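You operate a simulated robot arm through the tools that you are given. There is no shell and no other tool. Be economical: measure what you need, move in short steps, check, and stop when the job is done.

Carry out the task below with a simulated robot arm. There is one attempt and no reset: what you move stays moved.

JOB
Feed the waste press the tallest silver wad that its screen has room for, and squash it.
Fine: switch it on, one wad, one throw, switch it off again; the cream and green wads stay.

Only the result counts: the job must be done as asked and must still hold three seconds after the hand-in. Knocking over, shifting, dropping, spilling or breaking anything else fails it.

ROBOT AND FRAMES
A 7-joint arm with a two-finger parallel gripper on a trunk, on a base that drives. Base frame: it is fixed to the floor where the robot stands at the start and does not move with it; the origin is under the middle of the robot, x ahead of it, y to its left, z up. Readings come in m, rad, newtons and seconds.
Its first joint turns from -2.897 to 2.897 rad. Places, roughly: lever marked squash [0.7, 0.1, 1.1]; screen with green letters [0.8, 0.2, 1.2]; switch marked waste [0.7, 0, 1.2]. Payload 1.57 kg.
Tool frame: the origin (TCP) lies between the finger pads and is the grasp point; the fingertips stand 0.03 m ahead of it; z points along the fingers, y is the line along which they close. Largest opening 0.11 m; finger width 0.024, thickness 0.012; the body of the gripper, 0.048 by 0.112 m, starts 0.078 m behind the TCP.
Orientation is told as [roll, pitch, yaw] about the base's x, y, z axes, in that order, counted from this pose: with the fingers straight down and closing along the base's y, the tool's x points along the base's -x, its y along +y and its z along -z.

CONTROLS
- The arm moves only by the tool servo_tool. Its argument "commands" is a list of rows, each an object of numbers (a shift or turn left out is 0, a gripper value left out holds the last): "jaw": the opening in per cent of the stroke, from 0 (shut) to 100 (fully open); "dx", "dy", "dz": the shift along the tool's x, y, z in m; "ax", "ay", "az": the turn, a rotation vector about the tool's x, y, z in rad. In form: [{"jaw": .., "dx": .., "dy": .., "dz": .., "ax": .., "ay": .., "az": ..}, ...]. A call has 1 to 20 rows; each row shifts and turns the commanded pose from where the row before left it, along the tool's axes as they then stand. Each row takes 0.2 s and may step no farther than 0.05 m and 0.15 rad from the row before; otherwise, or with a gripper value out of range, the whole call is refused. Where a pose cannot be reached the arm comes as near as it can. A force on the tool above 40 N (or 10 N above the force at the start of the call, whichever is more), or a blocked arm, ends the call early, and 0.2 s more pass. Each finger travels about 0.108 m/s and halts on what it meets, pressing with about 26 N; the grip force reading is that of the motor and also rises with nothing between the fingers. The clock runs only during rows and for 0.2 s after the last one: add rows that do not move to give the fingers time. The reply holds the time, the measured pose of the TCP, the force on the tool along the base axes, the opening and the grip force, in the units named above and with some noise, with the torque about the TCP (base axes, N m) and any sound that the robot's microphone picked up.
- Cameras (640 x 400 px; columns grow to the right, rows downward): "scene" is now at [0.4953, 0.1538, 1.4714]; the picture's right is [-0.65, -0.76, 0.00], its down [-0.45, 0.38, -0.81] and it looks along [0.62, -0.52, -0.59] (base axes); focal length 218 px, centre (320, 200). "wrist" rides on the gripper at [0.07, 0.016, -0.141] in the tool frame; the picture's right is [-0.23, 0.97, 0.00], its down [-0.86, -0.20, -0.48] and it looks along [-0.47, -0.11, 0.88] (tool axes); focal length 222 px, centre (320, 200). There is no depth. A picture from a camera that has moved, and an enlarged one, comes with that camera's place and axes in the base frame and with its lens. The place of the scene camera against the robot may be out by one fixed shift of up to 0.018 m in any direction.
- snapshot(camera): a new picture of that camera. The clock stands still meanwhile.
- slide_trunk(by): slides the trunk up (or, below 0, down) by that many m; the arm and the scene camera ride with it, the base frame stays. It gives what a move gives, with no picture.
- drive_base(legs): drives the robot by 1 to 6 legs, each [ahead, left, turn to the left] in m, m and rad, along the robot's own axes; the way and the turn of a leg run together, so that a leg with both is an arc; at most 1.5 m and 3.142 rad a leg. The arm and the cameras ride along, it lands a little off, and it stops where it bumps. It gives what a move gives.
- turn_head(pan, tilt): turns the head with the scene camera to pan (to the left, within 1.798 rad either way) and tilt (down, from -0.506 to 1.204), counted from straight ahead of the robot. It gives what a move gives.
- enlarge(camera, box): a new picture of the part [left, top, right, bottom] of that camera's present view, enlarged. The clock stands still meanwhile.
- close_job(): hands the job in; it is judged then, once.

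Work in short steps. Places have to be worked out from the pictures, the camera data and where the tool is seen: move nearer, look again, correct. Check each grasp and each placing, and mend what went wrong. You have 120 turns and 82 pictures in all, those below and enlarged ones among them. Open the gripper and draw the arm clear of the work before you hand the job in, unless the task says otherwise; then end with one line.

The tools are called after "Emit:" as name(argument=value, ...) on one line, values as JSON. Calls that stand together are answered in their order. servo_tool: Moves the arm, as the interface text tells. Its arguments: {"type":"object","properties":{"commands":{"type":"array","items":{"type":"object","properties":{"jaw":{"type":"number"},"dx":{"type":"number"},"dy":{"type":"number"},"dz":{"type":"number"},"ax":{"type":"number"},"ay":{"type":"number"},"az":{"type":"number"}}}}},"required":["commands"]} The other tools are called the same way: slide_trunk (by) slides the trunk up or down; drive_base (legs) drives the base; turn_head (pan, tilt) turns the head that bears the scene camera; snapshot (camera) takes a picture; enlarge (camera, box) takes an enlarged picture of a part of a camera's view; close_job () hands the job in.

At the start:

```text
time: 0.0
position: [0.6753, -0.159, 1.307]
ee_rot: [0.001, 0.002, 0.0]
contact_force: [0.0, -0.1, -0.3]
moment: [0.03, 0.01, -0.01]
opening: 0.1098
grip_force: 0.0
trunk travel left (down, up): [-0.5, 0.11]
robot x, y, heading: [-0.0011, 0.0002, 0.003]
head pan, tilt: [-0.702, 0.635]
```

scene: 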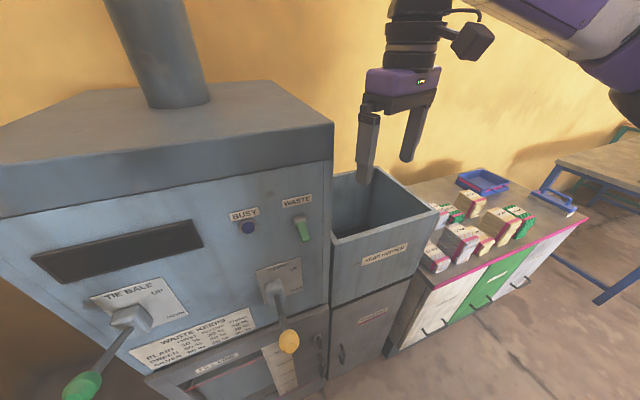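
wrist: 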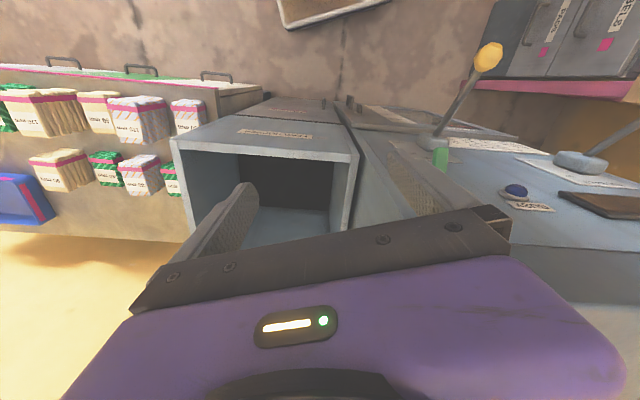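

The scene shows a press with two levers, a screen (dark now), a waste switch, a hopper and wads on a counter. I'll enlarge the panel and the wads to read the labels.

Emit:
enlarge(camera="scene", box=[80, 180, 340, 400])

Emit:
enlarge(camera="scene", box=[400, 160, 600, 290])

Emit:
enlarge(camera="wrist", box=[0, 60, 220, 230])

```text
1.82 times, centred on (210, 290) of scene
camera zoom: at [0.4953, 0.1538, 1.4714], right [-0.65, -0.76, 0.0], down [-0.45, 0.38, -0.81], along [0.62, -0.52, -0.59], focal length 397 px, centre (520, 36)
```

zoom: 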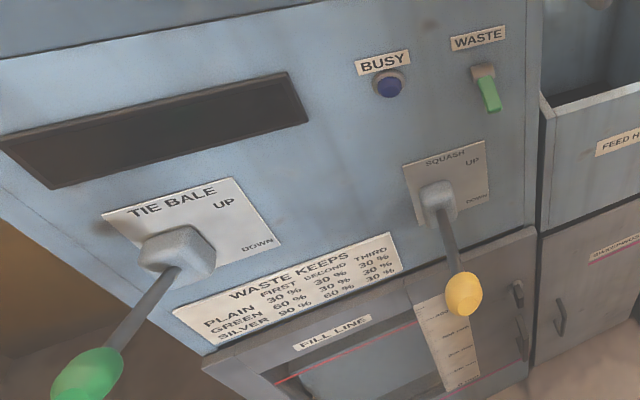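

```text
3.08 times, centred on (500, 225) of scene
camera zoom: at [0.4953, 0.1538, 1.4714], right [-0.65, -0.76, 0.0], down [-0.45, 0.38, -0.81], along [0.62, -0.52, -0.59], focal length 672 px, centre (-234, 123)
```

zoom: 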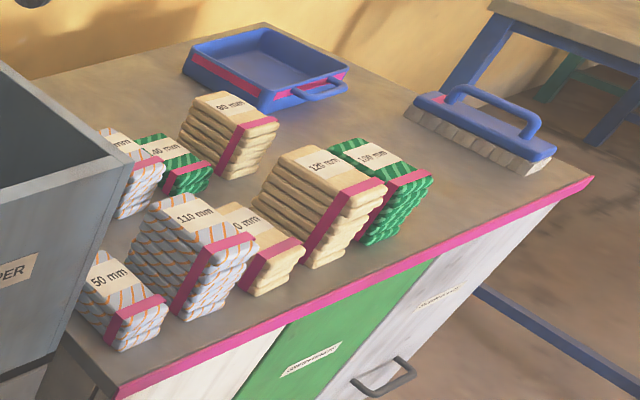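

```text
2.35 times, centred on (110, 145) of wrist
camera zoom: at [0.6047, -0.1426, 1.4477], right [0.23, 0.97, 0.0], down [0.86, -0.2, 0.48], along [0.47, -0.11, -0.88], focal length 523 px, centre (814, 329)
```

zoom: 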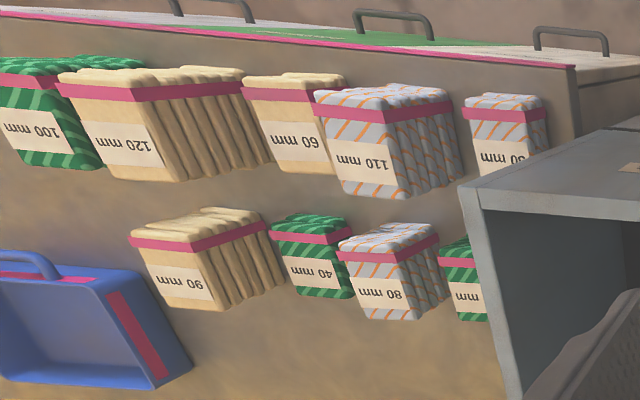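

Silver wads are 50, 80 and 110 mm. I'll read the keep-table and gauge more closely.

Emit:
enlarge(camera="scene", box=[120, 300, 250, 380])

Emit:
enlarge(camera="scene", box=[230, 180, 340, 250])

Emit:
enlarge(camera="scene", box=[230, 250, 350, 400])

```text
4.92 times, centred on (185, 340) of scene
camera zoom: at [0.4953, 0.1538, 1.4714], right [-0.65, -0.76, 0.0], down [-0.45, 0.38, -0.81], along [0.62, -0.52, -0.59], focal length 1076 px, centre (985, -489)
```

zoom: 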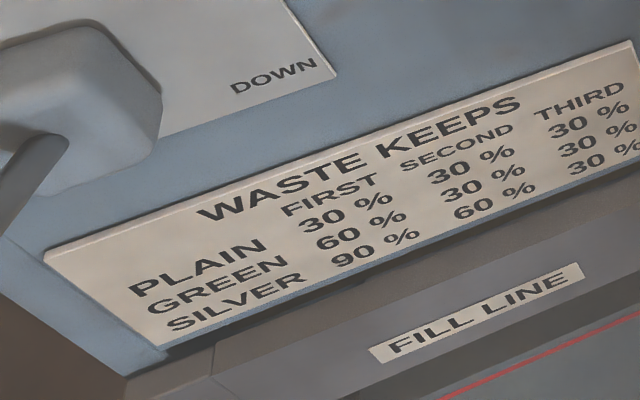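

```text
5.71 times, centred on (285, 215) of scene
camera zoom: at [0.4953, 0.1538, 1.4714], right [-0.65, -0.76, 0.0], down [-0.45, 0.38, -0.81], along [0.62, -0.52, -0.59], focal length 1248 px, centre (520, 114)
```

zoom: 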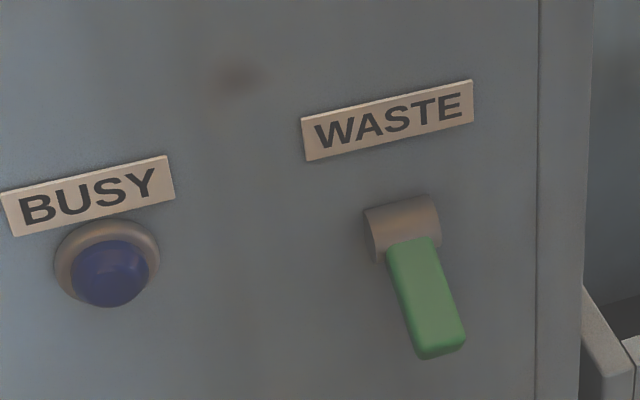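

```text
2.67 times, centred on (290, 325) of scene
camera zoom: at [0.4953, 0.1538, 1.4714], right [-0.65, -0.76, 0.0], down [-0.45, 0.38, -0.81], along [0.62, -0.52, -0.59], focal length 582 px, centre (400, -133)
```

zoom: 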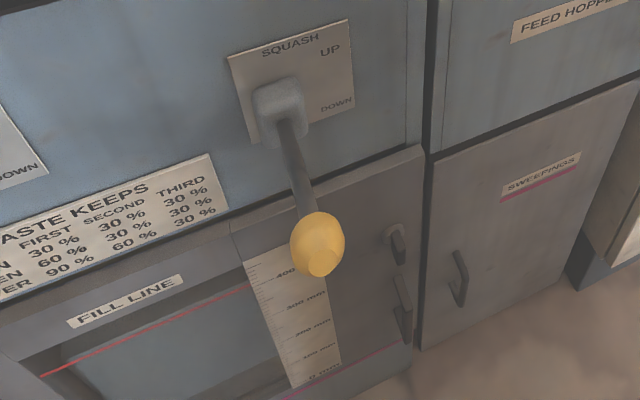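

Table: a silver wad keeps 90 % on its first squash. The screen is off, so I must switch on first. I'll back the arm off and tilt the tool to point forward to reach the switch.

Emit:
servo_tool(commands=[{"jaw": 0, "dx": 0.05}, {"dx": 0.05}, {"dx": 0.05}, {"ay": -0.143}, {"ay": -0.143}, {"ay": -0.143}, {"ay": -0.143}, {"ay": -0.143}, {"ay": -0.143}, {"ay": -0.143}, {"ay": -0.143}, {"ay": -0.143}, {"ay": -0.143}, {"ay": -0.141}])

Emit:
turn_head(pan=-0.2, tilt=0.7)

Emit:
snapshot(camera="scene")

Emit:
snapshot(camera="wrist")

```text
time: 1.7
position: [0.5428, -0.1616, 1.283]
ee_rot: [0.019, -0.421, 0.058]
contact_force: [0.7, 0.1, 0.9]
moment: [-0.01, 0.04, 0.01]
opening: 0.0
grip_force: 20.8
out of reach, approached as far as the arm can: row 7, 8
trunk travel left (down, up): [-0.5, 0.11]
robot x, y, heading: [0.0002, 0.0005, 0.004]
head pan, tilt: [-0.702, 0.635]
stopped in row 8: the arm was blocked; the commanded pose is now the measured one
```

```text
time: 2.6
position: [0.544, -0.1618, 1.2846]
ee_rot: [0.02, -0.42, 0.055]
contact_force: [0.1, 0.1, 0.6]
moment: [-0.02, 0.01, 0.02]
opening: 0.0
grip_force: 20.7
trunk travel left (down, up): [-0.5, 0.11]
robot x, y, heading: [-0.0005, 0.0026, 0.001]
head pan, tilt: [-0.201, 0.7]
```

```text
73 pictures are left
camera scene: at [0.5119, 0.1931, 1.4659], right [-0.2, -0.98, 0.0], down [-0.63, 0.13, -0.77], along [0.75, -0.15, -0.64], focal length 218 px, centre (320, 200)
```

scene: 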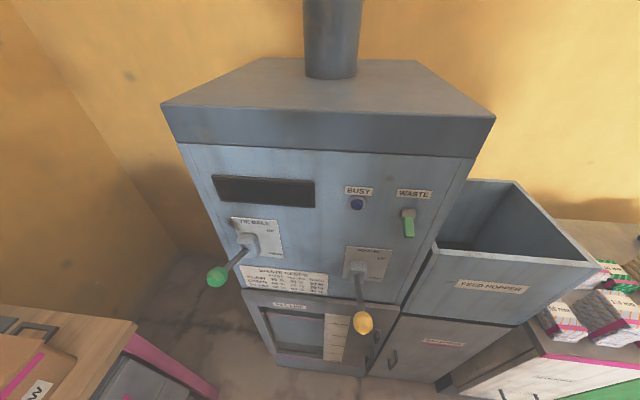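

```text
72 pictures are left
camera wrist: at [0.4201, -0.1549, 1.3847], right [0.15, 0.98, 0.11], down [0.6, -0.18, 0.78], along [0.79, -0.05, -0.61], focal length 222 px, centre (320, 200)
```

wrist: 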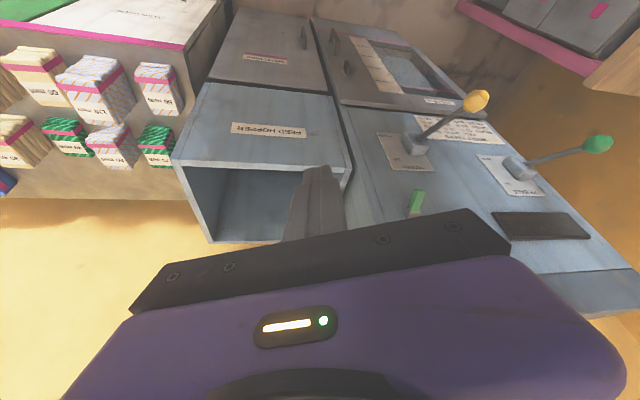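

The arm folded too tightly here to tilt further. I'll drive the base back 0.25 m and continue tilting.

Emit:
drive_base(legs=[[-0.25, 0, 0]])

Emit:
servo_tool(commands=[{"ay": -0.14}, {"ay": -0.14}, {"ay": -0.14}, {"ay": -0.14, "dz": 0.03}, {"ay": -0.14, "dz": 0.03}, {"ay": -0.14, "dz": 0.03}, {"ay": -0.14, "dz": 0.03}, {"ay": -0.14, "dz": 0.03}])

```text
time: 4.5
position: [0.2888, -0.1568, 1.283]
ee_rot: [0.02, -0.42, 0.067]
contact_force: [0.0, 0.2, 0.0]
moment: [0.02, 0.02, 0.01]
opening: 0.0
grip_force: 21.6
trunk travel left (down, up): [-0.5, 0.11]
robot x, y, heading: [-0.2546, 0.0022, 0.01]
head pan, tilt: [-0.201, 0.7]
```

```text
time: 5.4
position: [0.3309, -0.1857, 1.2855]
ee_rot: [0.046, -0.753, 0.123]
contact_force: [-1.0, 0.3, 0.2]
moment: [0.0, 0.0, 0.0]
opening: 0.0
grip_force: 20.9
out of reach, approached as far as the arm can: row 1, 2, 3, 4
trunk travel left (down, up): [-0.5, 0.11]
robot x, y, heading: [-0.2554, -0.0026, 0.009]
head pan, tilt: [-0.201, 0.7]
stopped in row 4: the arm was blocked; the commanded pose is now the measured one
```

I'll extend forward while continuing to tilt, leaving the folded zone.

Emit:
servo_tool(commands=[{"dx": -0.033, "dz": 0.031}, {"dx": -0.033, "dz": 0.031}, {"dx": -0.033, "dz": 0.031}, {"dx": -0.033, "dz": 0.031}, {"ay": -0.13}, {"ay": -0.13}, {"ay": -0.13}, {"ay": -0.13}, {"ay": -0.13}, {"ay": -0.13}])

```text
time: 7.6
position: [0.5107, -0.1571, 1.2864]
ee_rot: [0.74, -1.523, -0.586]
contact_force: [-0.3, 0.5, -0.6]
moment: [0.0, 0.0, -0.03]
opening: 0.0001
grip_force: 21.5
trunk travel left (down, up): [-0.5, 0.11]
robot x, y, heading: [-0.2589, 0.0, 0.013]
head pan, tilt: [-0.201, 0.7]
```

Now the tool points forward. I look with both cameras.

Emit:
snapshot(camera="scene")

Emit:
snapshot(camera="wrist")

```text
71 pictures are left
camera scene: at [0.2537, 0.1973, 1.466], right [-0.19, -0.98, 0.0], down [-0.63, 0.12, -0.76], along [0.75, -0.14, -0.64], focal length 218 px, centre (320, 200)
```

scene: 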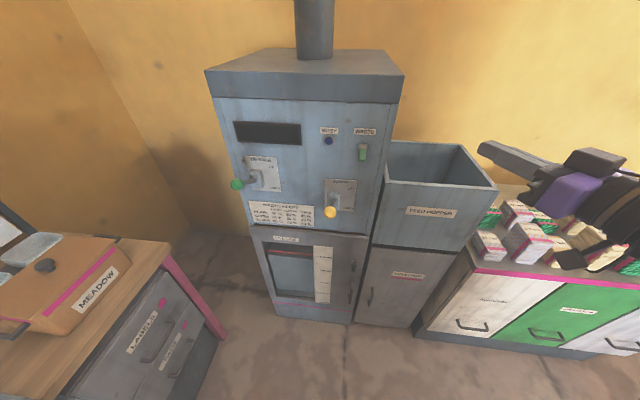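

```text
70 pictures are left
camera wrist: at [0.3651, -0.1615, 1.2224], right [-0.14, 0.96, 0.26], down [-0.41, -0.29, 0.86], along [0.9, 0.02, 0.43], focal length 222 px, centre (320, 200)
```

wrist: 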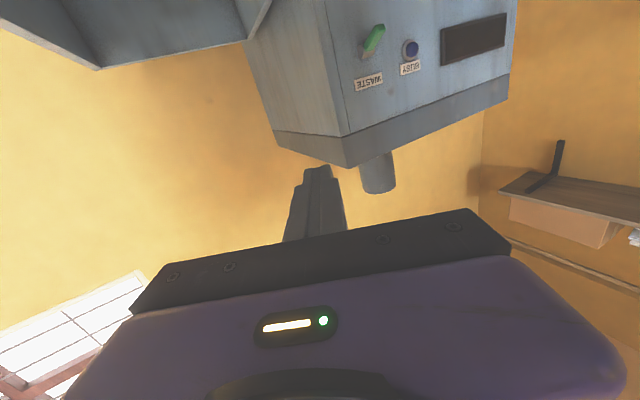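

The switch paddle hangs at about (0.735, -0.015, 1.17), hub near z 1.21. I'll straighten the tool's yaw and go in front of and below the paddle.

Emit:
servo_tool(commands=[{"ax": 0.077}, {"ax": 0.077}, {"dy": 0.036, "dx": 0.03}, {"dy": 0.036, "dx": 0.03}, {"dy": 0.036, "dx": 0.03}, {"dy": 0.034, "dx": 0.03}, {"dx": 0.036, "dz": 0.02}, {"dz": 0.035}, {"dz": 0.03}])

Emit:
snapshot(camera="scene")

Emit:
snapshot(camera="wrist")

```text
time: 9.6
position: [0.611, -0.1046, 1.1577]
ee_rot: [0.596, -1.52, -0.587]
contact_force: [0.5, 0.3, 0.4]
moment: [0.02, 0.0, 0.01]
opening: 0.0
grip_force: 21.7
out of reach, approached as far as the arm can: row 2, 3, 4, 5, 6, 7, 8, 9
trunk travel left (down, up): [-0.5, 0.11]
robot x, y, heading: [-0.255, 0.0018, 0.007]
head pan, tilt: [-0.201, 0.7]
```

```text
69 pictures are left
camera scene: at [0.2534, 0.1977, 1.4659], right [-0.19, -0.98, 0.0], down [-0.63, 0.12, -0.77], along [0.75, -0.14, -0.64], focal length 218 px, centre (320, 200)
```

scene: 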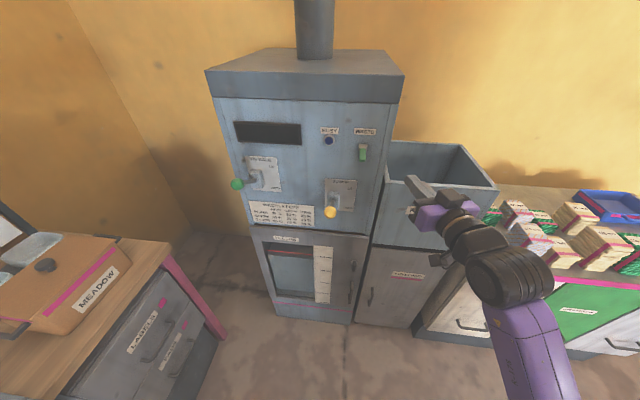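

```text
68 pictures are left
camera wrist: at [0.4657, -0.0878, 1.0959], right [0.0, 0.97, 0.26], down [-0.44, -0.23, 0.87], along [0.9, -0.11, 0.42], focal length 222 px, centre (320, 200)
```

wrist: 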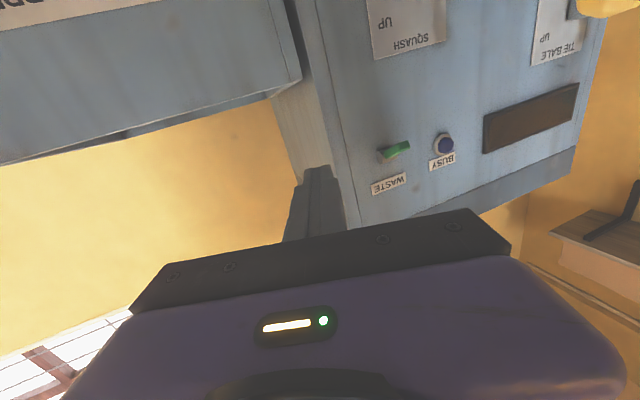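

The arm is near a joint limit sideways; shifting the base left 0.09 m keeps the posture. Then I'll lower to z≈1.125.

Emit:
drive_base(legs=[[0.0, 0.09, 0]])

Emit:
servo_tool(commands=[{"dx": 0.015}, {"dx": 0.015}, {}])

```text
time: 10.7
position: [0.6092, -0.0168, 1.1582]
ee_rot: [0.599, -1.518, -0.592]
contact_force: [0.1, 0.0, -0.8]
moment: [0.02, -0.02, -0.01]
opening: 0.0001
grip_force: 21.2
trunk travel left (down, up): [-0.5, 0.11]
robot x, y, heading: [-0.2578, 0.0915, 0.009]
head pan, tilt: [-0.201, 0.7]
```

```text
time: 11.5
position: [0.6085, -0.0164, 1.1299]
ee_rot: [0.632, -1.516, -0.616]
contact_force: [0.0, 0.0, 0.5]
moment: [0.02, 0.02, 0.01]
opening: 0.0
grip_force: 21.6
trunk travel left (down, up): [-0.5, 0.11]
robot x, y, heading: [-0.2566, 0.0886, 0.008]
head pan, tilt: [-0.201, 0.7]
```

Now at (0.609, -0.016, 1.130). I advance 0.095 m forward below the paddle and look.

Emit:
servo_tool(commands=[{"dz": 0.03}, {"dz": 0.03}, {"dz": 0.033}, {}])

Emit:
snapshot(camera="wrist")

Emit:
enlarge(camera="scene", box=[220, 90, 480, 250])

```text
time: 12.5
position: [0.6957, -0.0304, 1.1153]
ee_rot: [0.617, -1.515, -0.604]
contact_force: [-0.3, 0.2, -0.1]
moment: [0.02, 0.02, -0.01]
opening: 0.0
grip_force: 21.1
out of reach, approached as far as the arm can: row 1, 2, 3
trunk travel left (down, up): [-0.5, 0.11]
robot x, y, heading: [-0.2606, 0.0907, 0.007]
head pan, tilt: [-0.201, 0.7]
```

```text
67 pictures are left
camera wrist: at [0.5498, -0.0137, 1.0543], right [0.0, 0.97, 0.26], down [-0.44, -0.23, 0.87], along [0.9, -0.11, 0.42], focal length 222 px, centre (320, 200)
```

wrist: 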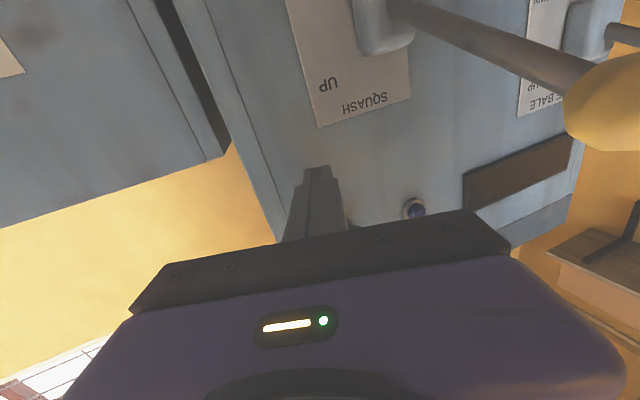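

```text
2.46 times, centred on (350, 170) of scene
camera zoom: at [0.2532, 0.2868, 1.4659], right [-0.19, -0.98, 0.0], down [-0.63, 0.12, -0.76], along [0.75, -0.15, -0.64], focal length 538 px, centre (246, 274)
```

zoom: 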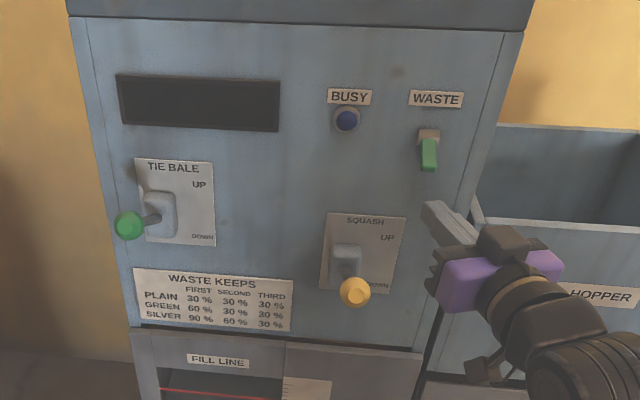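

The fingertip is just below the paddle but about 16 mm too far right. I'll nudge the base left.

Emit:
drive_base(legs=[[0.0, 0.016, 0]])

Emit:
enlarge(camera="scene", box=[300, 110, 460, 210])

```text
time: 13.2
position: [0.6951, -0.015, 1.1168]
ee_rot: [0.614, -1.516, -0.599]
contact_force: [-0.1, 0.8, 0.8]
moment: [0.0, -0.03, -0.01]
opening: 0.0
grip_force: 21.6
trunk travel left (down, up): [-0.5, 0.11]
robot x, y, heading: [-0.2585, 0.1074, 0.005]
head pan, tilt: [-0.201, 0.7]
```

```text
4.00 times, centred on (380, 160) of scene
camera zoom: at [0.2532, 0.3026, 1.4658], right [-0.19, -0.98, 0.0], down [-0.63, 0.12, -0.76], along [0.75, -0.15, -0.64], focal length 874 px, centre (80, 360)
```

zoom: 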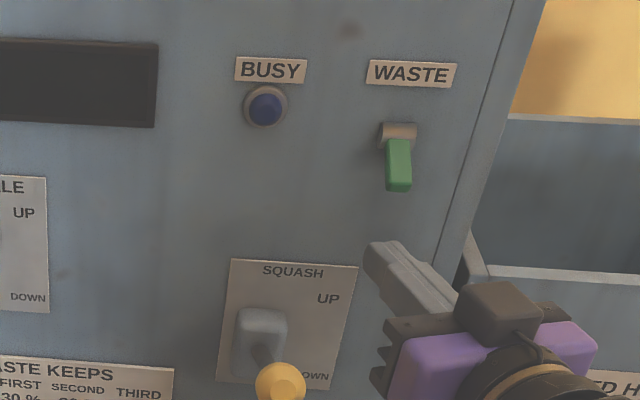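

The paddle sits ~8 mm right of the finger centre, about 37 mm above the finger. I shift slightly right, a little forward, and then raise.

Emit:
servo_tool(commands=[{"dy": -0.006, "dz": 0.01}, {"dx": -0.02}, {"dx": -0.02}, {"dx": -0.02}, {"dx": -0.02}, {}])

Emit:
enlarge(camera="scene", box=[220, 90, 460, 240])

```text
time: 14.4
position: [0.7096, -0.0218, 1.18]
ee_rot: [0.529, -1.493, -0.515]
contact_force: [-3.0, 0.2, -2.8]
moment: [-0.01, 0.05, 0.0]
opening: 0.0
grip_force: 21.6
trunk travel left (down, up): [-0.5, 0.11]
robot x, y, heading: [-0.2589, 0.103, 0.009]
head pan, tilt: [-0.201, 0.7]
heard: click
stopped in row 5: the force on the tool passed its limit at 57 N (the readings are from after the stop); the commanded pose is now the measured one
```

```text
2.67 times, centred on (340, 165) of scene
camera zoom: at [0.2529, 0.3026, 1.4659], right [-0.19, -0.98, 0.0], down [-0.63, 0.12, -0.76], along [0.75, -0.15, -0.64], focal length 582 px, centre (267, 293)
```

zoom: 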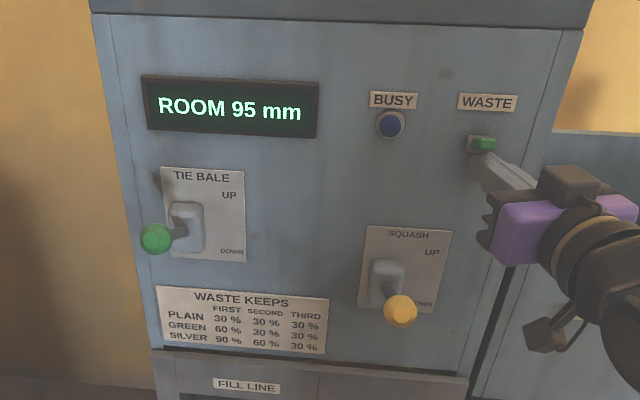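

Click; the screen shows ROOM 95 mm. Silver 110 is too tall (even 99 mm after squash), so the 80 mm silver wad is the one. I retreat and turn the tool down again.

Emit:
servo_tool(commands=[{"dx": 0.012}, {"dz": -0.04}, {"dz": -0.04}, {"dz": -0.04}, {"dz": -0.04}, {"dz": -0.03}, {"ay": 0.14}, {"ay": 0.14}, {"ay": 0.14}, {"ay": 0.14}, {"ay": 0.14}, {"ay": 0.14}, {"ay": 0.14}, {"ay": 0.14}, {"ay": 0.14}, {"ay": 0.14}])

Emit:
enlarge(camera="scene", box=[200, 80, 440, 230])

```text
time: 17.8
position: [0.5189, -0.0238, 1.1807]
ee_rot: [0.039, -0.107, 0.007]
contact_force: [0.4, -0.4, 0.4]
moment: [0.01, -0.02, -0.01]
opening: 0.0001
grip_force: 21.1
trunk travel left (down, up): [-0.5, 0.11]
robot x, y, heading: [-0.258, 0.101, 0.008]
head pan, tilt: [-0.201, 0.7]
```

```text
2.67 times, centred on (320, 155) of scene
camera zoom: at [0.2527, 0.3023, 1.4659], right [-0.19, -0.98, 0.0], down [-0.63, 0.12, -0.77], along [0.75, -0.15, -0.64], focal length 582 px, centre (320, 320)
```

zoom: 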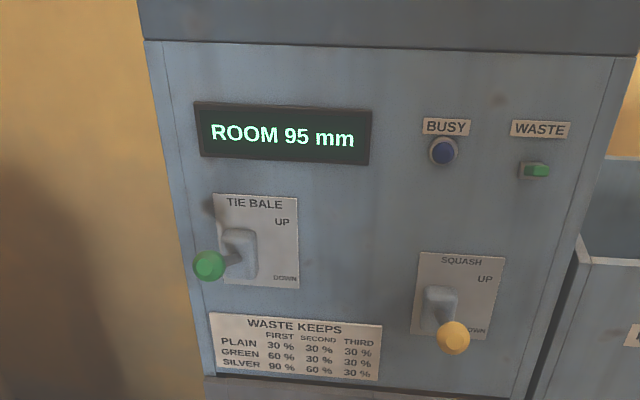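

Switch stays on. Now raise, level the tool and drive toward a stand facing the wads and hopper.

Emit:
servo_tool(commands=[{"ay": 0.1, "ax": 0.03, "dz": -0.04, "jaw": 100}, {"dz": -0.04}, {"dz": -0.04}])

Emit:
drive_base(legs=[[0, -0.5, 0], [0.25, 0, 0]])

Emit:
turn_head(pan=-0.35, tilt=0.75)

Emit:
snapshot(camera="scene")

Emit:
snapshot(camera="wrist")

```text
time: 18.6
position: [0.5127, -0.0241, 1.2978]
ee_rot: [0.007, -0.005, 0.009]
contact_force: [-1.0, -0.1, 0.2]
moment: [0.0, 0.03, -0.03]
opening: 0.1097
grip_force: 0.1
trunk travel left (down, up): [-0.5, 0.11]
robot x, y, heading: [-0.2601, 0.1022, 0.011]
head pan, tilt: [-0.201, 0.7]
```

```text
time: 23.0
position: [0.7716, -0.5208, 1.2978]
ee_rot: [0.009, -0.008, 0.011]
contact_force: [-0.8, -0.5, -0.1]
moment: [-0.01, -0.02, 0.0]
opening: 0.11
grip_force: 0.0
trunk travel left (down, up): [-0.5, 0.11]
robot x, y, heading: [0.0001, -0.3915, 0.009]
head pan, tilt: [-0.201, 0.7]
```

```text
time: 23.7
position: [0.771, -0.5202, 1.2966]
ee_rot: [0.009, -0.007, 0.013]
contact_force: [-0.5, 0.3, 0.7]
moment: [-0.02, 0.0, 0.0]
opening: 0.11
grip_force: 0.1
trunk travel left (down, up): [-0.5, 0.11]
robot x, y, heading: [0.0007, -0.395, 0.007]
head pan, tilt: [-0.351, 0.75]
```

```text
62 pictures are left
camera scene: at [0.5052, -0.2045, 1.4616], right [-0.33, -0.94, 0.0], down [-0.64, 0.23, -0.73], along [0.69, -0.24, -0.68], focal length 218 px, centre (320, 200)
```

scene: 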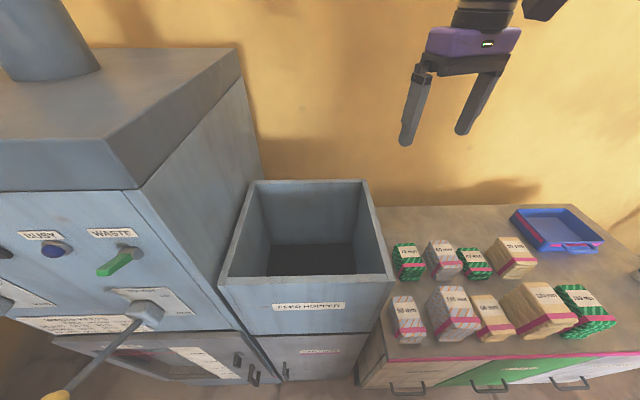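

```text
61 pictures are left
camera wrist: at [0.699, -0.5059, 1.4384], right [0.22, 0.98, 0.01], down [0.85, -0.19, 0.48], along [0.47, -0.1, -0.88], focal length 222 px, centre (320, 200)
```

wrist: 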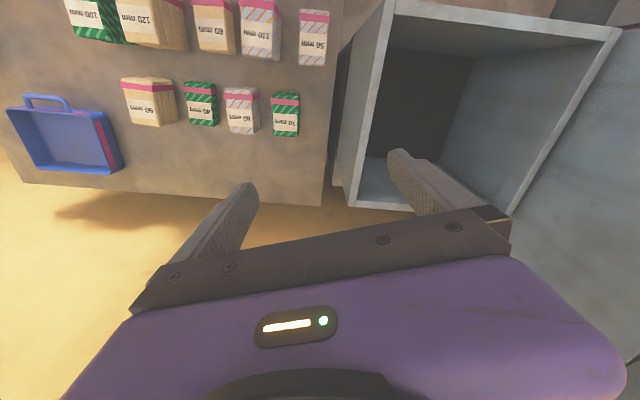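

Clear view of both rows. I enlarge each to verify the 80 mm silver wad and measure it.

Emit:
enlarge(camera="scene", box=[380, 220, 540, 350])

Emit:
enlarge(camera="wrist", box=[170, 0, 340, 150])

```text
3.08 times, centred on (460, 285) of scene
camera zoom: at [0.5052, -0.2045, 1.4616], right [-0.33, -0.94, 0.0], down [-0.64, 0.23, -0.73], along [0.69, -0.24, -0.68], focal length 672 px, centre (-111, -62)
```

zoom: 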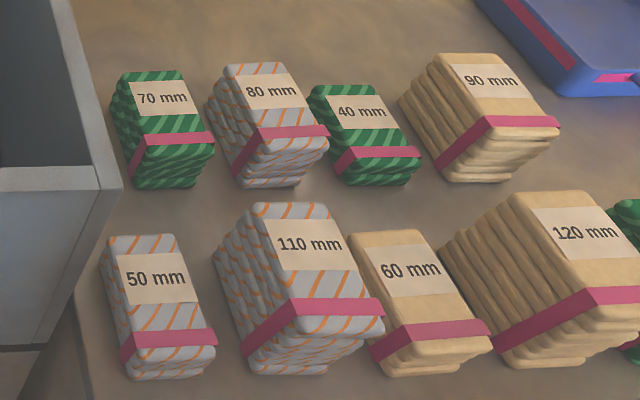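

```text
2.67 times, centred on (255, 75) of wrist
camera zoom: at [0.699, -0.5059, 1.4384], right [0.22, 0.98, 0.01], down [0.85, -0.19, 0.48], along [0.47, -0.1, -0.88], focal length 592 px, centre (493, 533)
```

zoom: 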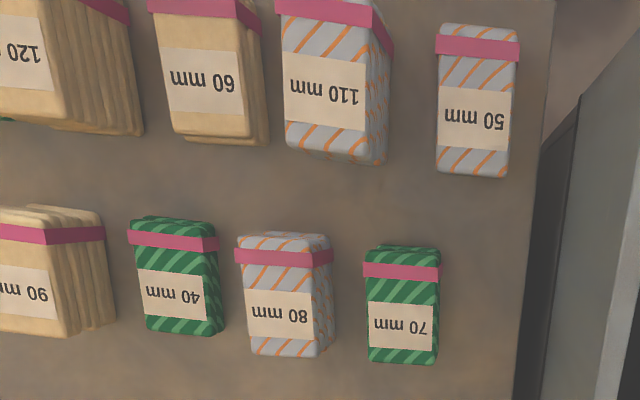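

The whole layout is yawed about -0.28 rad; the 80 mm silver wad's top is near (0.73, -0.70, ~0.89). I go above it, turn to match, and look again.

Emit:
servo_tool(commands=[{"dx": 0.01, "dy": -0.045}, {"dx": 0.01, "dy": -0.045}, {"dx": 0.01, "dy": -0.045}, {"dx": 0.01, "dy": -0.045}, {"az": 0.14}, {"az": 0.14}, {"dz": 0.05}, {"dz": 0.05}, {"dz": 0.05}, {}])

Emit:
snapshot(camera="wrist")

Emit:
snapshot(camera="scene")

```text
time: 25.9
position: [0.736, -0.6998, 1.1469]
ee_rot: [0.011, -0.003, -0.27]
contact_force: [0.0, 0.7, -1.1]
moment: [-0.02, 0.02, -0.02]
opening: 0.1099
grip_force: 0.1
trunk travel left (down, up): [-0.5, 0.11]
robot x, y, heading: [0.0006, -0.391, 0.014]
head pan, tilt: [-0.351, 0.75]
```

```text
58 pictures are left
camera wrist: at [0.6724, -0.6675, 1.2889], right [0.48, 0.88, 0.01], down [0.77, -0.42, 0.48], along [0.43, -0.22, -0.88], focal length 222 px, centre (320, 200)
```

wrist: 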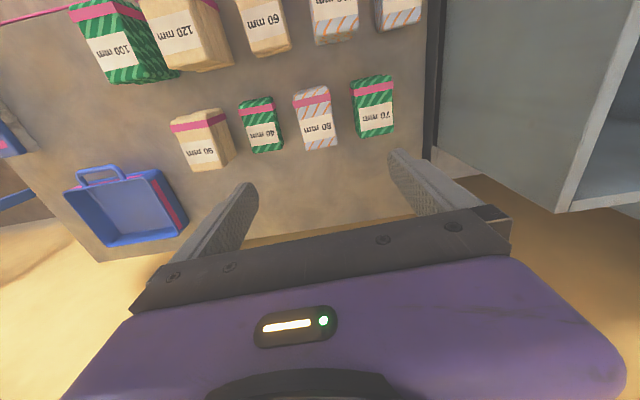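

```text
57 pictures are left
camera scene: at [0.5052, -0.2045, 1.4616], right [-0.33, -0.94, 0.0], down [-0.64, 0.23, -0.73], along [0.69, -0.24, -0.68], focal length 218 px, centre (320, 200)
```

scene: 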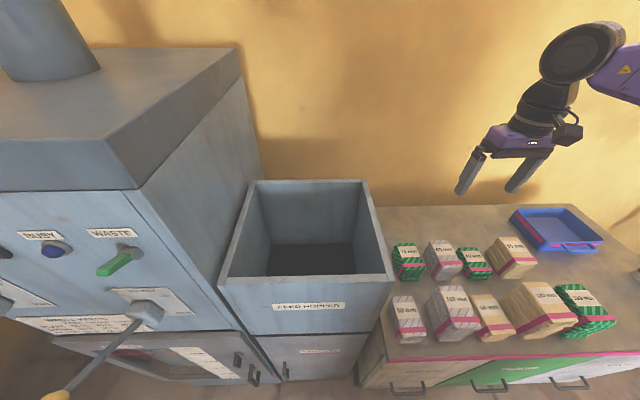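

Triangulated top centre: (0.727, -0.700, 0.880). I enlarge to check its yaw and side gaps before descending.

Emit:
enlarge(camera="wrist", box=[230, 60, 410, 170])

```text
3.56 times, centred on (320, 115) of wrist
camera zoom: at [0.6724, -0.6675, 1.2889], right [0.48, 0.88, 0.01], down [0.77, -0.42, 0.48], along [0.43, -0.22, -0.88], focal length 790 px, centre (320, 502)
```

zoom: 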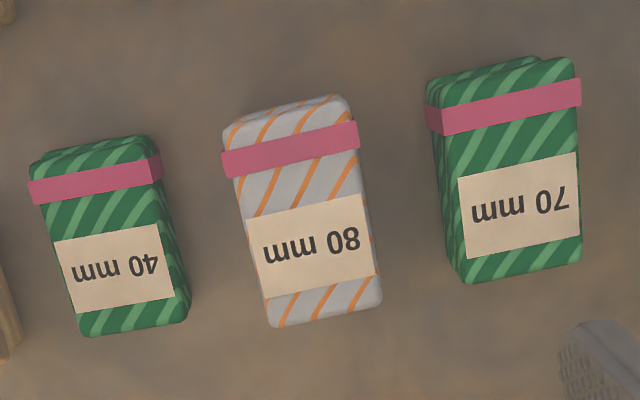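

Gaps are ~40 mm each side and yaw matches. I centre and descend to just above the wad with jaw 85 %.

Emit:
servo_tool(commands=[{"jaw": 85, "dx": 0.009, "dy": -0.002}, {"dz": 0.05}, {"dz": 0.05}, {"dz": 0.05}, {"dz": 0.05}, {}])

Emit:
snapshot(camera="wrist")

Emit:
enlarge(camera="scene", box=[360, 160, 600, 320])

```text
time: 27.3
position: [0.7283, -0.6951, 0.9462]
ee_rot: [0.012, -0.002, -0.269]
contact_force: [0.1, 0.0, 0.0]
moment: [0.01, -0.02, -0.03]
opening: 0.0937
grip_force: 0.1
trunk travel left (down, up): [-0.5, 0.11]
robot x, y, heading: [0.0027, -0.3942, 0.01]
head pan, tilt: [-0.351, 0.75]
```

```text
55 pictures are left
camera wrist: at [0.6625, -0.6624, 1.0882], right [0.48, 0.88, 0.01], down [0.77, -0.42, 0.48], along [0.43, -0.22, -0.88], focal length 222 px, centre (320, 200)
```

wrist: 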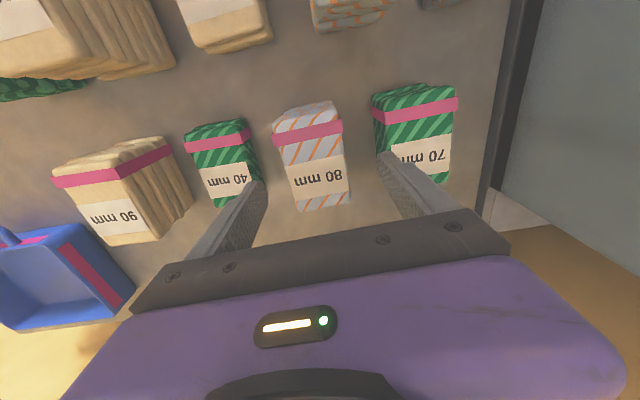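

```text
2.50 times, centred on (480, 240) of scene
camera zoom: at [0.5051, -0.2046, 1.4616], right [-0.33, -0.94, 0.0], down [-0.64, 0.23, -0.73], along [0.69, -0.24, -0.68], focal length 546 px, centre (-80, 100)
```

zoom: 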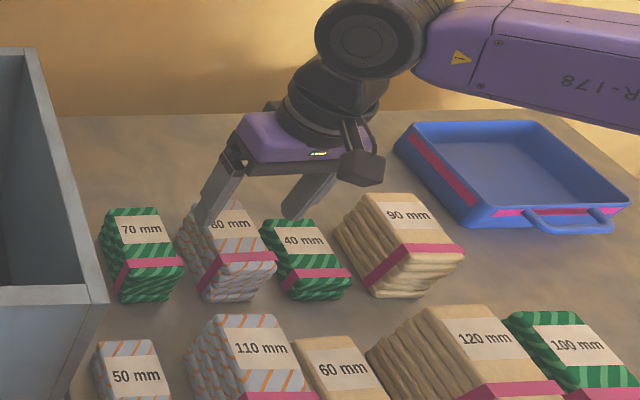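

Slight recentre (−4 mm in y, 4 mm back), then descend to z≈0.86 and grip.

Emit:
servo_tool(commands=[{"dx": 0.004, "dy": -0.004}, {"dz": 0.03}, {"dz": 0.03}, {"dz": 0.026}, {}])

Emit:
snapshot(camera="wrist")

```text
time: 28.5
position: [0.7231, -0.6981, 0.8585]
ee_rot: [0.008, -0.003, -0.268]
contact_force: [0.1, 0.2, -0.3]
moment: [0.01, 0.04, -0.03]
opening: 0.0934
grip_force: 0.0
trunk travel left (down, up): [-0.5, 0.11]
robot x, y, heading: [-0.0019, -0.3887, 0.017]
head pan, tilt: [-0.351, 0.75]
```

```text
53 pictures are left
camera wrist: at [0.658, -0.6645, 1.0], right [0.48, 0.88, 0.01], down [0.77, -0.42, 0.48], along [0.43, -0.22, -0.88], focal length 222 px, centre (320, 200)
```

wrist: 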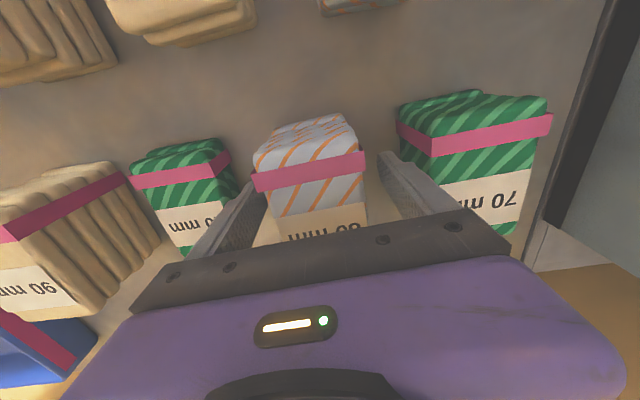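

The wad is between the fingers with clearance both sides. I close and wait.

Emit:
servo_tool(commands=[{"jaw": 0}, {}, {}, {}])

Emit:
servo_tool(commands=[{"dz": -0.03}, {"dz": -0.04}, {"dz": -0.05}, {"dz": -0.05}, {}])

Emit:
snapshot(camera="scene")

Emit:
snapshot(camera="wrist")

```text
time: 29.5
position: [0.7232, -0.6982, 0.858]
ee_rot: [0.008, -0.003, -0.269]
contact_force: [-0.5, -1.0, -0.1]
moment: [-0.05, 0.05, 0.02]
opening: 0.0637
grip_force: 25.7
trunk travel left (down, up): [-0.5, 0.11]
robot x, y, heading: [0.0015, -0.3927, 0.008]
head pan, tilt: [-0.351, 0.75]
```

```text
time: 30.7
position: [0.7228, -0.7017, 1.0306]
ee_rot: [0.009, -0.003, -0.269]
contact_force: [0.3, -0.4, -1.6]
moment: [0.0, 0.04, -0.01]
opening: 0.0636
grip_force: 25.6
trunk travel left (down, up): [-0.5, 0.11]
robot x, y, heading: [0.0013, -0.3923, 0.012]
head pan, tilt: [-0.351, 0.75]
```

```text
52 pictures are left
camera scene: at [0.5052, -0.2045, 1.4616], right [-0.33, -0.94, 0.0], down [-0.64, 0.23, -0.73], along [0.69, -0.24, -0.68], focal length 218 px, centre (320, 200)
```

scene: 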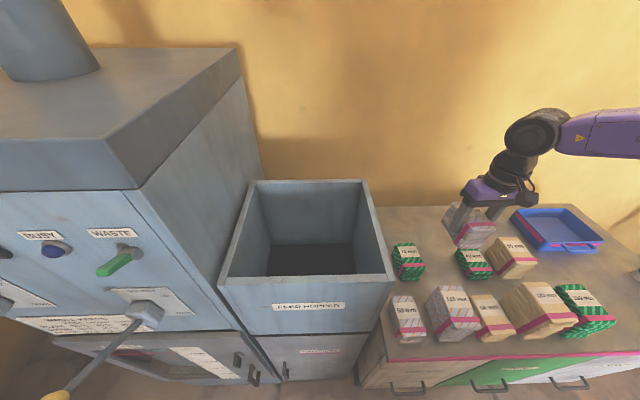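

```text
51 pictures are left
camera wrist: at [0.6575, -0.668, 1.1718], right [0.48, 0.88, 0.01], down [0.77, -0.42, 0.48], along [0.43, -0.22, -0.88], focal length 222 px, centre (320, 200)
```

wrist: 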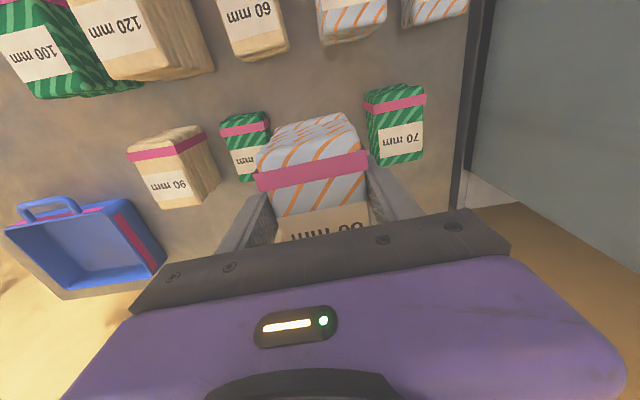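

Wad held (opening 63.6 mm). The hopper rim is at z≈1.07 with centre near (0.84, -0.285). I raise and carry it over.

Emit:
servo_tool(commands=[{"dz": -0.05}, {"dz": -0.05}, {"dz": -0.05}, {"dz": -0.05}, {"dz": -0.02}, {"dy": 0.043}, {"dy": 0.043}, {"dy": 0.043}, {"dy": 0.043}, {"dy": 0.043}, {"dy": 0.043}, {"dy": 0.043}, {"dy": 0.043}, {"dy": 0.043}, {"dy": 0.043}, {}])

Emit:
snapshot(camera="scene")

Emit:
snapshot(camera="wrist")

```text
time: 34.1
position: [0.832, -0.2865, 1.2508]
ee_rot: [0.008, -0.004, -0.268]
contact_force: [0.1, 0.3, -1.9]
moment: [0.0, 0.0, 0.02]
opening: 0.0634
grip_force: 25.6
trunk travel left (down, up): [-0.5, 0.11]
robot x, y, heading: [0.0011, -0.392, 0.009]
head pan, tilt: [-0.351, 0.75]
```

```text
50 pictures are left
camera scene: at [0.5052, -0.2043, 1.4616], right [-0.33, -0.94, 0.0], down [-0.64, 0.23, -0.73], along [0.69, -0.24, -0.68], focal length 218 px, centre (320, 200)
```

scene: 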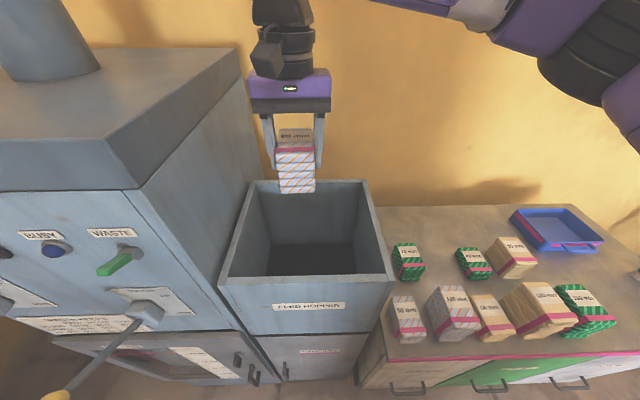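

```text
49 pictures are left
camera wrist: at [0.7681, -0.2534, 1.3928], right [0.48, 0.88, 0.01], down [0.77, -0.42, 0.48], along [0.43, -0.22, -0.88], focal length 222 px, centre (320, 200)
```

wrist: 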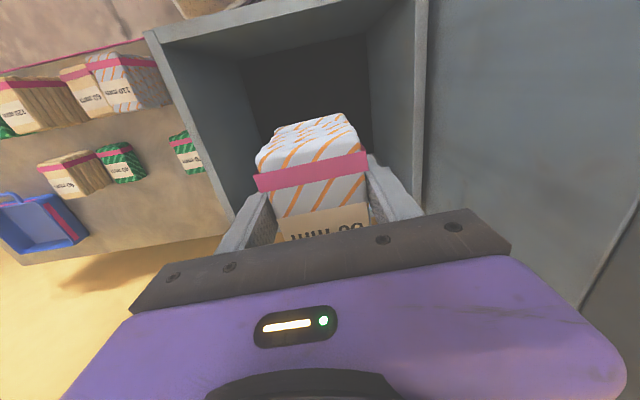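

Hopper interior is about 0.31×0.31 with centre (0.849, -0.30). I adjust and lower the wad inside.

Emit:
servo_tool(commands=[{"dx": -0.018, "dy": -0.008}, {"dz": 0.05}, {"dz": 0.05}, {"dz": 0.05}, {"dz": 0.05}, {"dz": 0.05}, {"dz": 0.03}, {}])

Emit:
snapshot(camera="wrist")

Emit:
snapshot(camera="scene")

```text
time: 35.9
position: [0.849, -0.2978, 0.9739]
ee_rot: [0.01, -0.003, -0.268]
contact_force: [0.0, 0.6, -0.5]
moment: [0.02, 0.01, -0.03]
opening: 0.0637
grip_force: 25.8
trunk travel left (down, up): [-0.5, 0.11]
robot x, y, heading: [-0.0014, -0.3926, 0.011]
head pan, tilt: [-0.351, 0.75]
```

```text
48 pictures are left
camera wrist: at [0.7845, -0.2645, 1.1153], right [0.48, 0.88, 0.01], down [0.77, -0.42, 0.48], along [0.43, -0.22, -0.88], focal length 222 px, centre (320, 200)
```

wrist: 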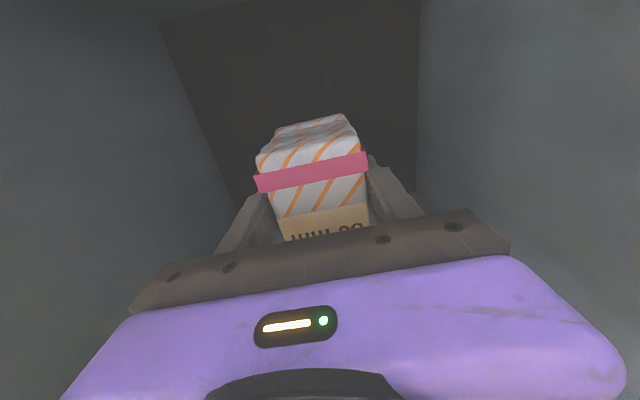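

```text
47 pictures are left
camera scene: at [0.5052, -0.2045, 1.4616], right [-0.33, -0.94, 0.0], down [-0.64, 0.23, -0.73], along [0.69, -0.24, -0.68], focal length 218 px, centre (320, 200)
```

scene: 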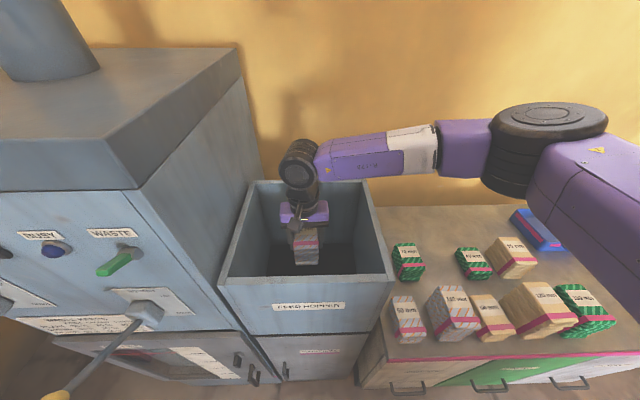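

The wad hangs inside the hopper, near its floor, and the forearm is near the rim so I won't go lower. I release it here.

Emit:
servo_tool(commands=[{"jaw": 90}, {}, {}, {}])

Emit:
servo_tool(commands=[{"dz": -0.05}, {"dz": -0.05}, {"dz": -0.05}, {"dz": -0.05}, {"dz": -0.05}, {"dz": -0.05}, {}])

Emit:
snapshot(camera="wrist")

Emit:
snapshot(camera="scene")

```text
time: 36.9
position: [0.8494, -0.2963, 0.974]
ee_rot: [0.009, -0.004, -0.269]
contact_force: [0.3, 0.5, 0.1]
moment: [0.02, 0.0, -0.01]
opening: 0.099
grip_force: 0.1
trunk travel left (down, up): [-0.5, 0.11]
robot x, y, heading: [0.0014, -0.3927, 0.011]
head pan, tilt: [-0.351, 0.75]
```

```text
time: 38.5
position: [0.8465, -0.3015, 1.2782]
ee_rot: [0.008, -0.004, -0.27]
contact_force: [0.0, 0.5, 0.2]
moment: [0.03, -0.01, -0.01]
opening: 0.0988
grip_force: 0.1
trunk travel left (down, up): [-0.5, 0.11]
robot x, y, heading: [-0.0003, -0.3904, 0.005]
head pan, tilt: [-0.351, 0.75]
```

```text
46 pictures are left
camera wrist: at [0.7826, -0.2677, 1.42], right [0.48, 0.88, 0.01], down [0.77, -0.42, 0.48], along [0.43, -0.22, -0.88], focal length 222 px, centre (320, 200)
```

wrist: 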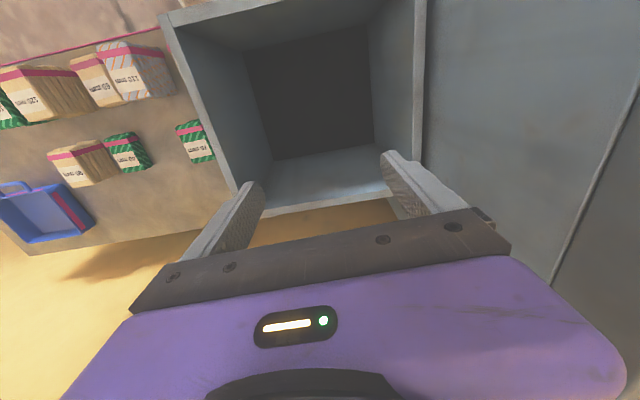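

```text
45 pictures are left
camera scene: at [0.5051, -0.2044, 1.4616], right [-0.33, -0.94, 0.0], down [-0.64, 0.23, -0.73], along [0.69, -0.24, -0.68], focal length 218 px, centre (320, 200)
```

scene: 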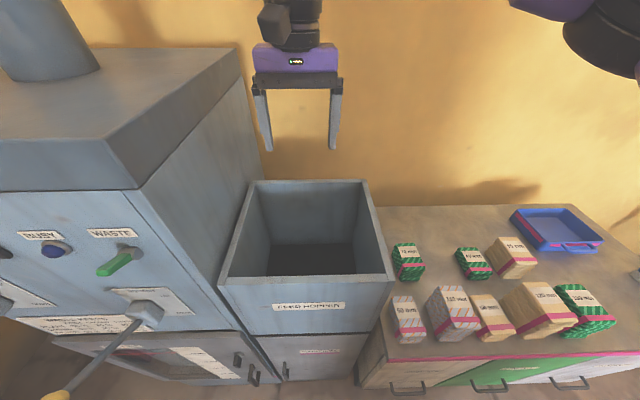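

The hopper is empty again: the wad has been taken in. I retract the arm, drive left so I'm in front of the panel, and check the screen and lever.

Emit:
servo_tool(commands=[{"dx": 0.05}, {"dx": 0.05}, {"dx": 0.05}, {"dx": 0.05}, {"dx": 0.05}, {"dx": 0.05}, {}])

Emit:
drive_base(legs=[[-0.1, 0, 0], [0, 0.3, 0]])

Emit:
snapshot(camera="scene")

Emit:
snapshot(camera="wrist")

```text
time: 39.9
position: [0.5694, -0.2275, 1.2708]
ee_rot: [0.003, -0.011, -0.285]
contact_force: [17.0, -11.5, -7.1]
moment: [1.51, 1.98, 0.37]
opening: 0.099
grip_force: 0.2
trunk travel left (down, up): [-0.5, 0.11]
robot x, y, heading: [-0.0016, -0.3896, 0.005]
head pan, tilt: [-0.351, 0.75]
stopped in row 7: the force on the tool passed its limit at 90 N (the readings are from after the stop); the commanded pose is now the measured one
```

```text
time: 41.4
position: [0.4711, -0.2229, 1.2711]
ee_rot: [0.004, -0.011, -0.287]
contact_force: [5.2, -3.3, -1.6]
moment: [0.48, 0.62, 0.12]
opening: 0.0991
grip_force: 0.0
trunk travel left (down, up): [-0.5, 0.11]
robot x, y, heading: [-0.0967, -0.3895, 0.012]
head pan, tilt: [-0.351, 0.75]
stopped in leg 2: the force on the tool passed its limit at 41 N (the readings are from after the stop); the commanded pose is now the measured one
```

```text
44 pictures are left
camera scene: at [0.4061, -0.1977, 1.4611], right [-0.33, -0.94, 0.0], down [-0.65, 0.23, -0.73], along [0.69, -0.24, -0.69], focal length 218 px, centre (320, 200)
```

scene: 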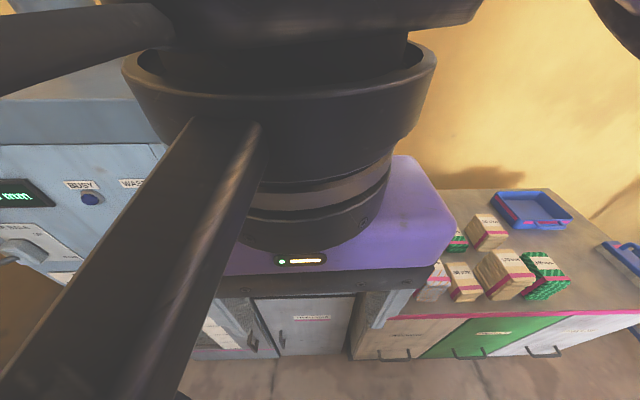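

```text
43 pictures are left
camera wrist: at [0.4059, -0.1868, 1.4117], right [0.49, 0.87, 0.01], down [0.76, -0.43, 0.49], along [0.43, -0.24, -0.87], focal length 222 px, centre (320, 200)
```

wrist: 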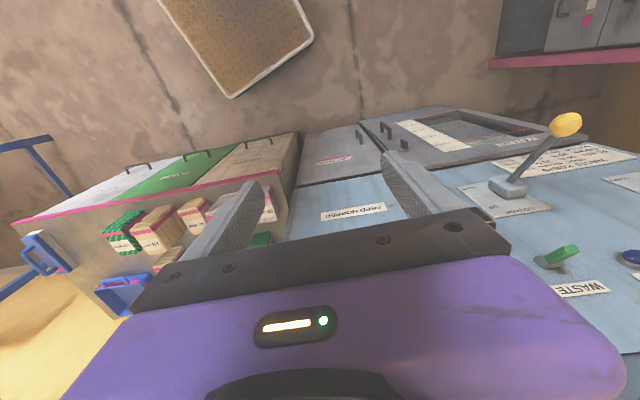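

The wrist bumped against the robot's own head. I move it forward and to the right, away from the head.

Emit:
servo_tool(commands=[{"dx": -0.03, "dy": -0.02}, {"dx": -0.04, "dy": -0.03}, {"dx": -0.03, "dy": -0.04}, {"dy": -0.04}, {"dy": -0.03}, {}])

Emit:
turn_head(pan=0.1, tilt=0.6)

Emit:
snapshot(camera="scene")

```text
time: 42.8
position: [0.5235, -0.4008, 1.2734]
ee_rot: [0.002, -0.014, -0.284]
contact_force: [0.4, -0.7, 0.7]
moment: [-0.05, 0.01, 0.0]
opening: 0.0988
grip_force: 0.1
trunk travel left (down, up): [-0.5, 0.11]
robot x, y, heading: [-0.0973, -0.3864, 0.012]
head pan, tilt: [-0.351, 0.75]
```

```text
time: 43.7
position: [0.5227, -0.4016, 1.274]
ee_rot: [0.002, -0.011, -0.285]
contact_force: [-0.2, -0.2, -0.2]
moment: [0.0, 0.04, -0.02]
opening: 0.0991
grip_force: 0.0
trunk travel left (down, up): [-0.5, 0.11]
robot x, y, heading: [-0.0966, -0.3827, 0.013]
head pan, tilt: [0.099, 0.6]
```

```text
42 pictures are left
camera scene: at [0.416, -0.1609, 1.4744], right [0.11, -0.99, 0.0], down [-0.56, -0.06, -0.82], along [0.82, 0.09, -0.57], focal length 218 px, centre (320, 200)
```

scene: 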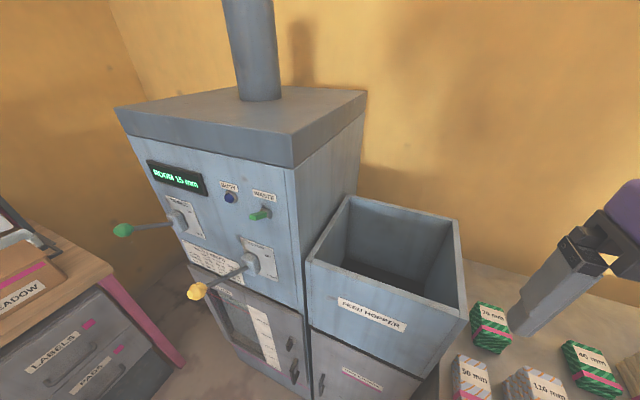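

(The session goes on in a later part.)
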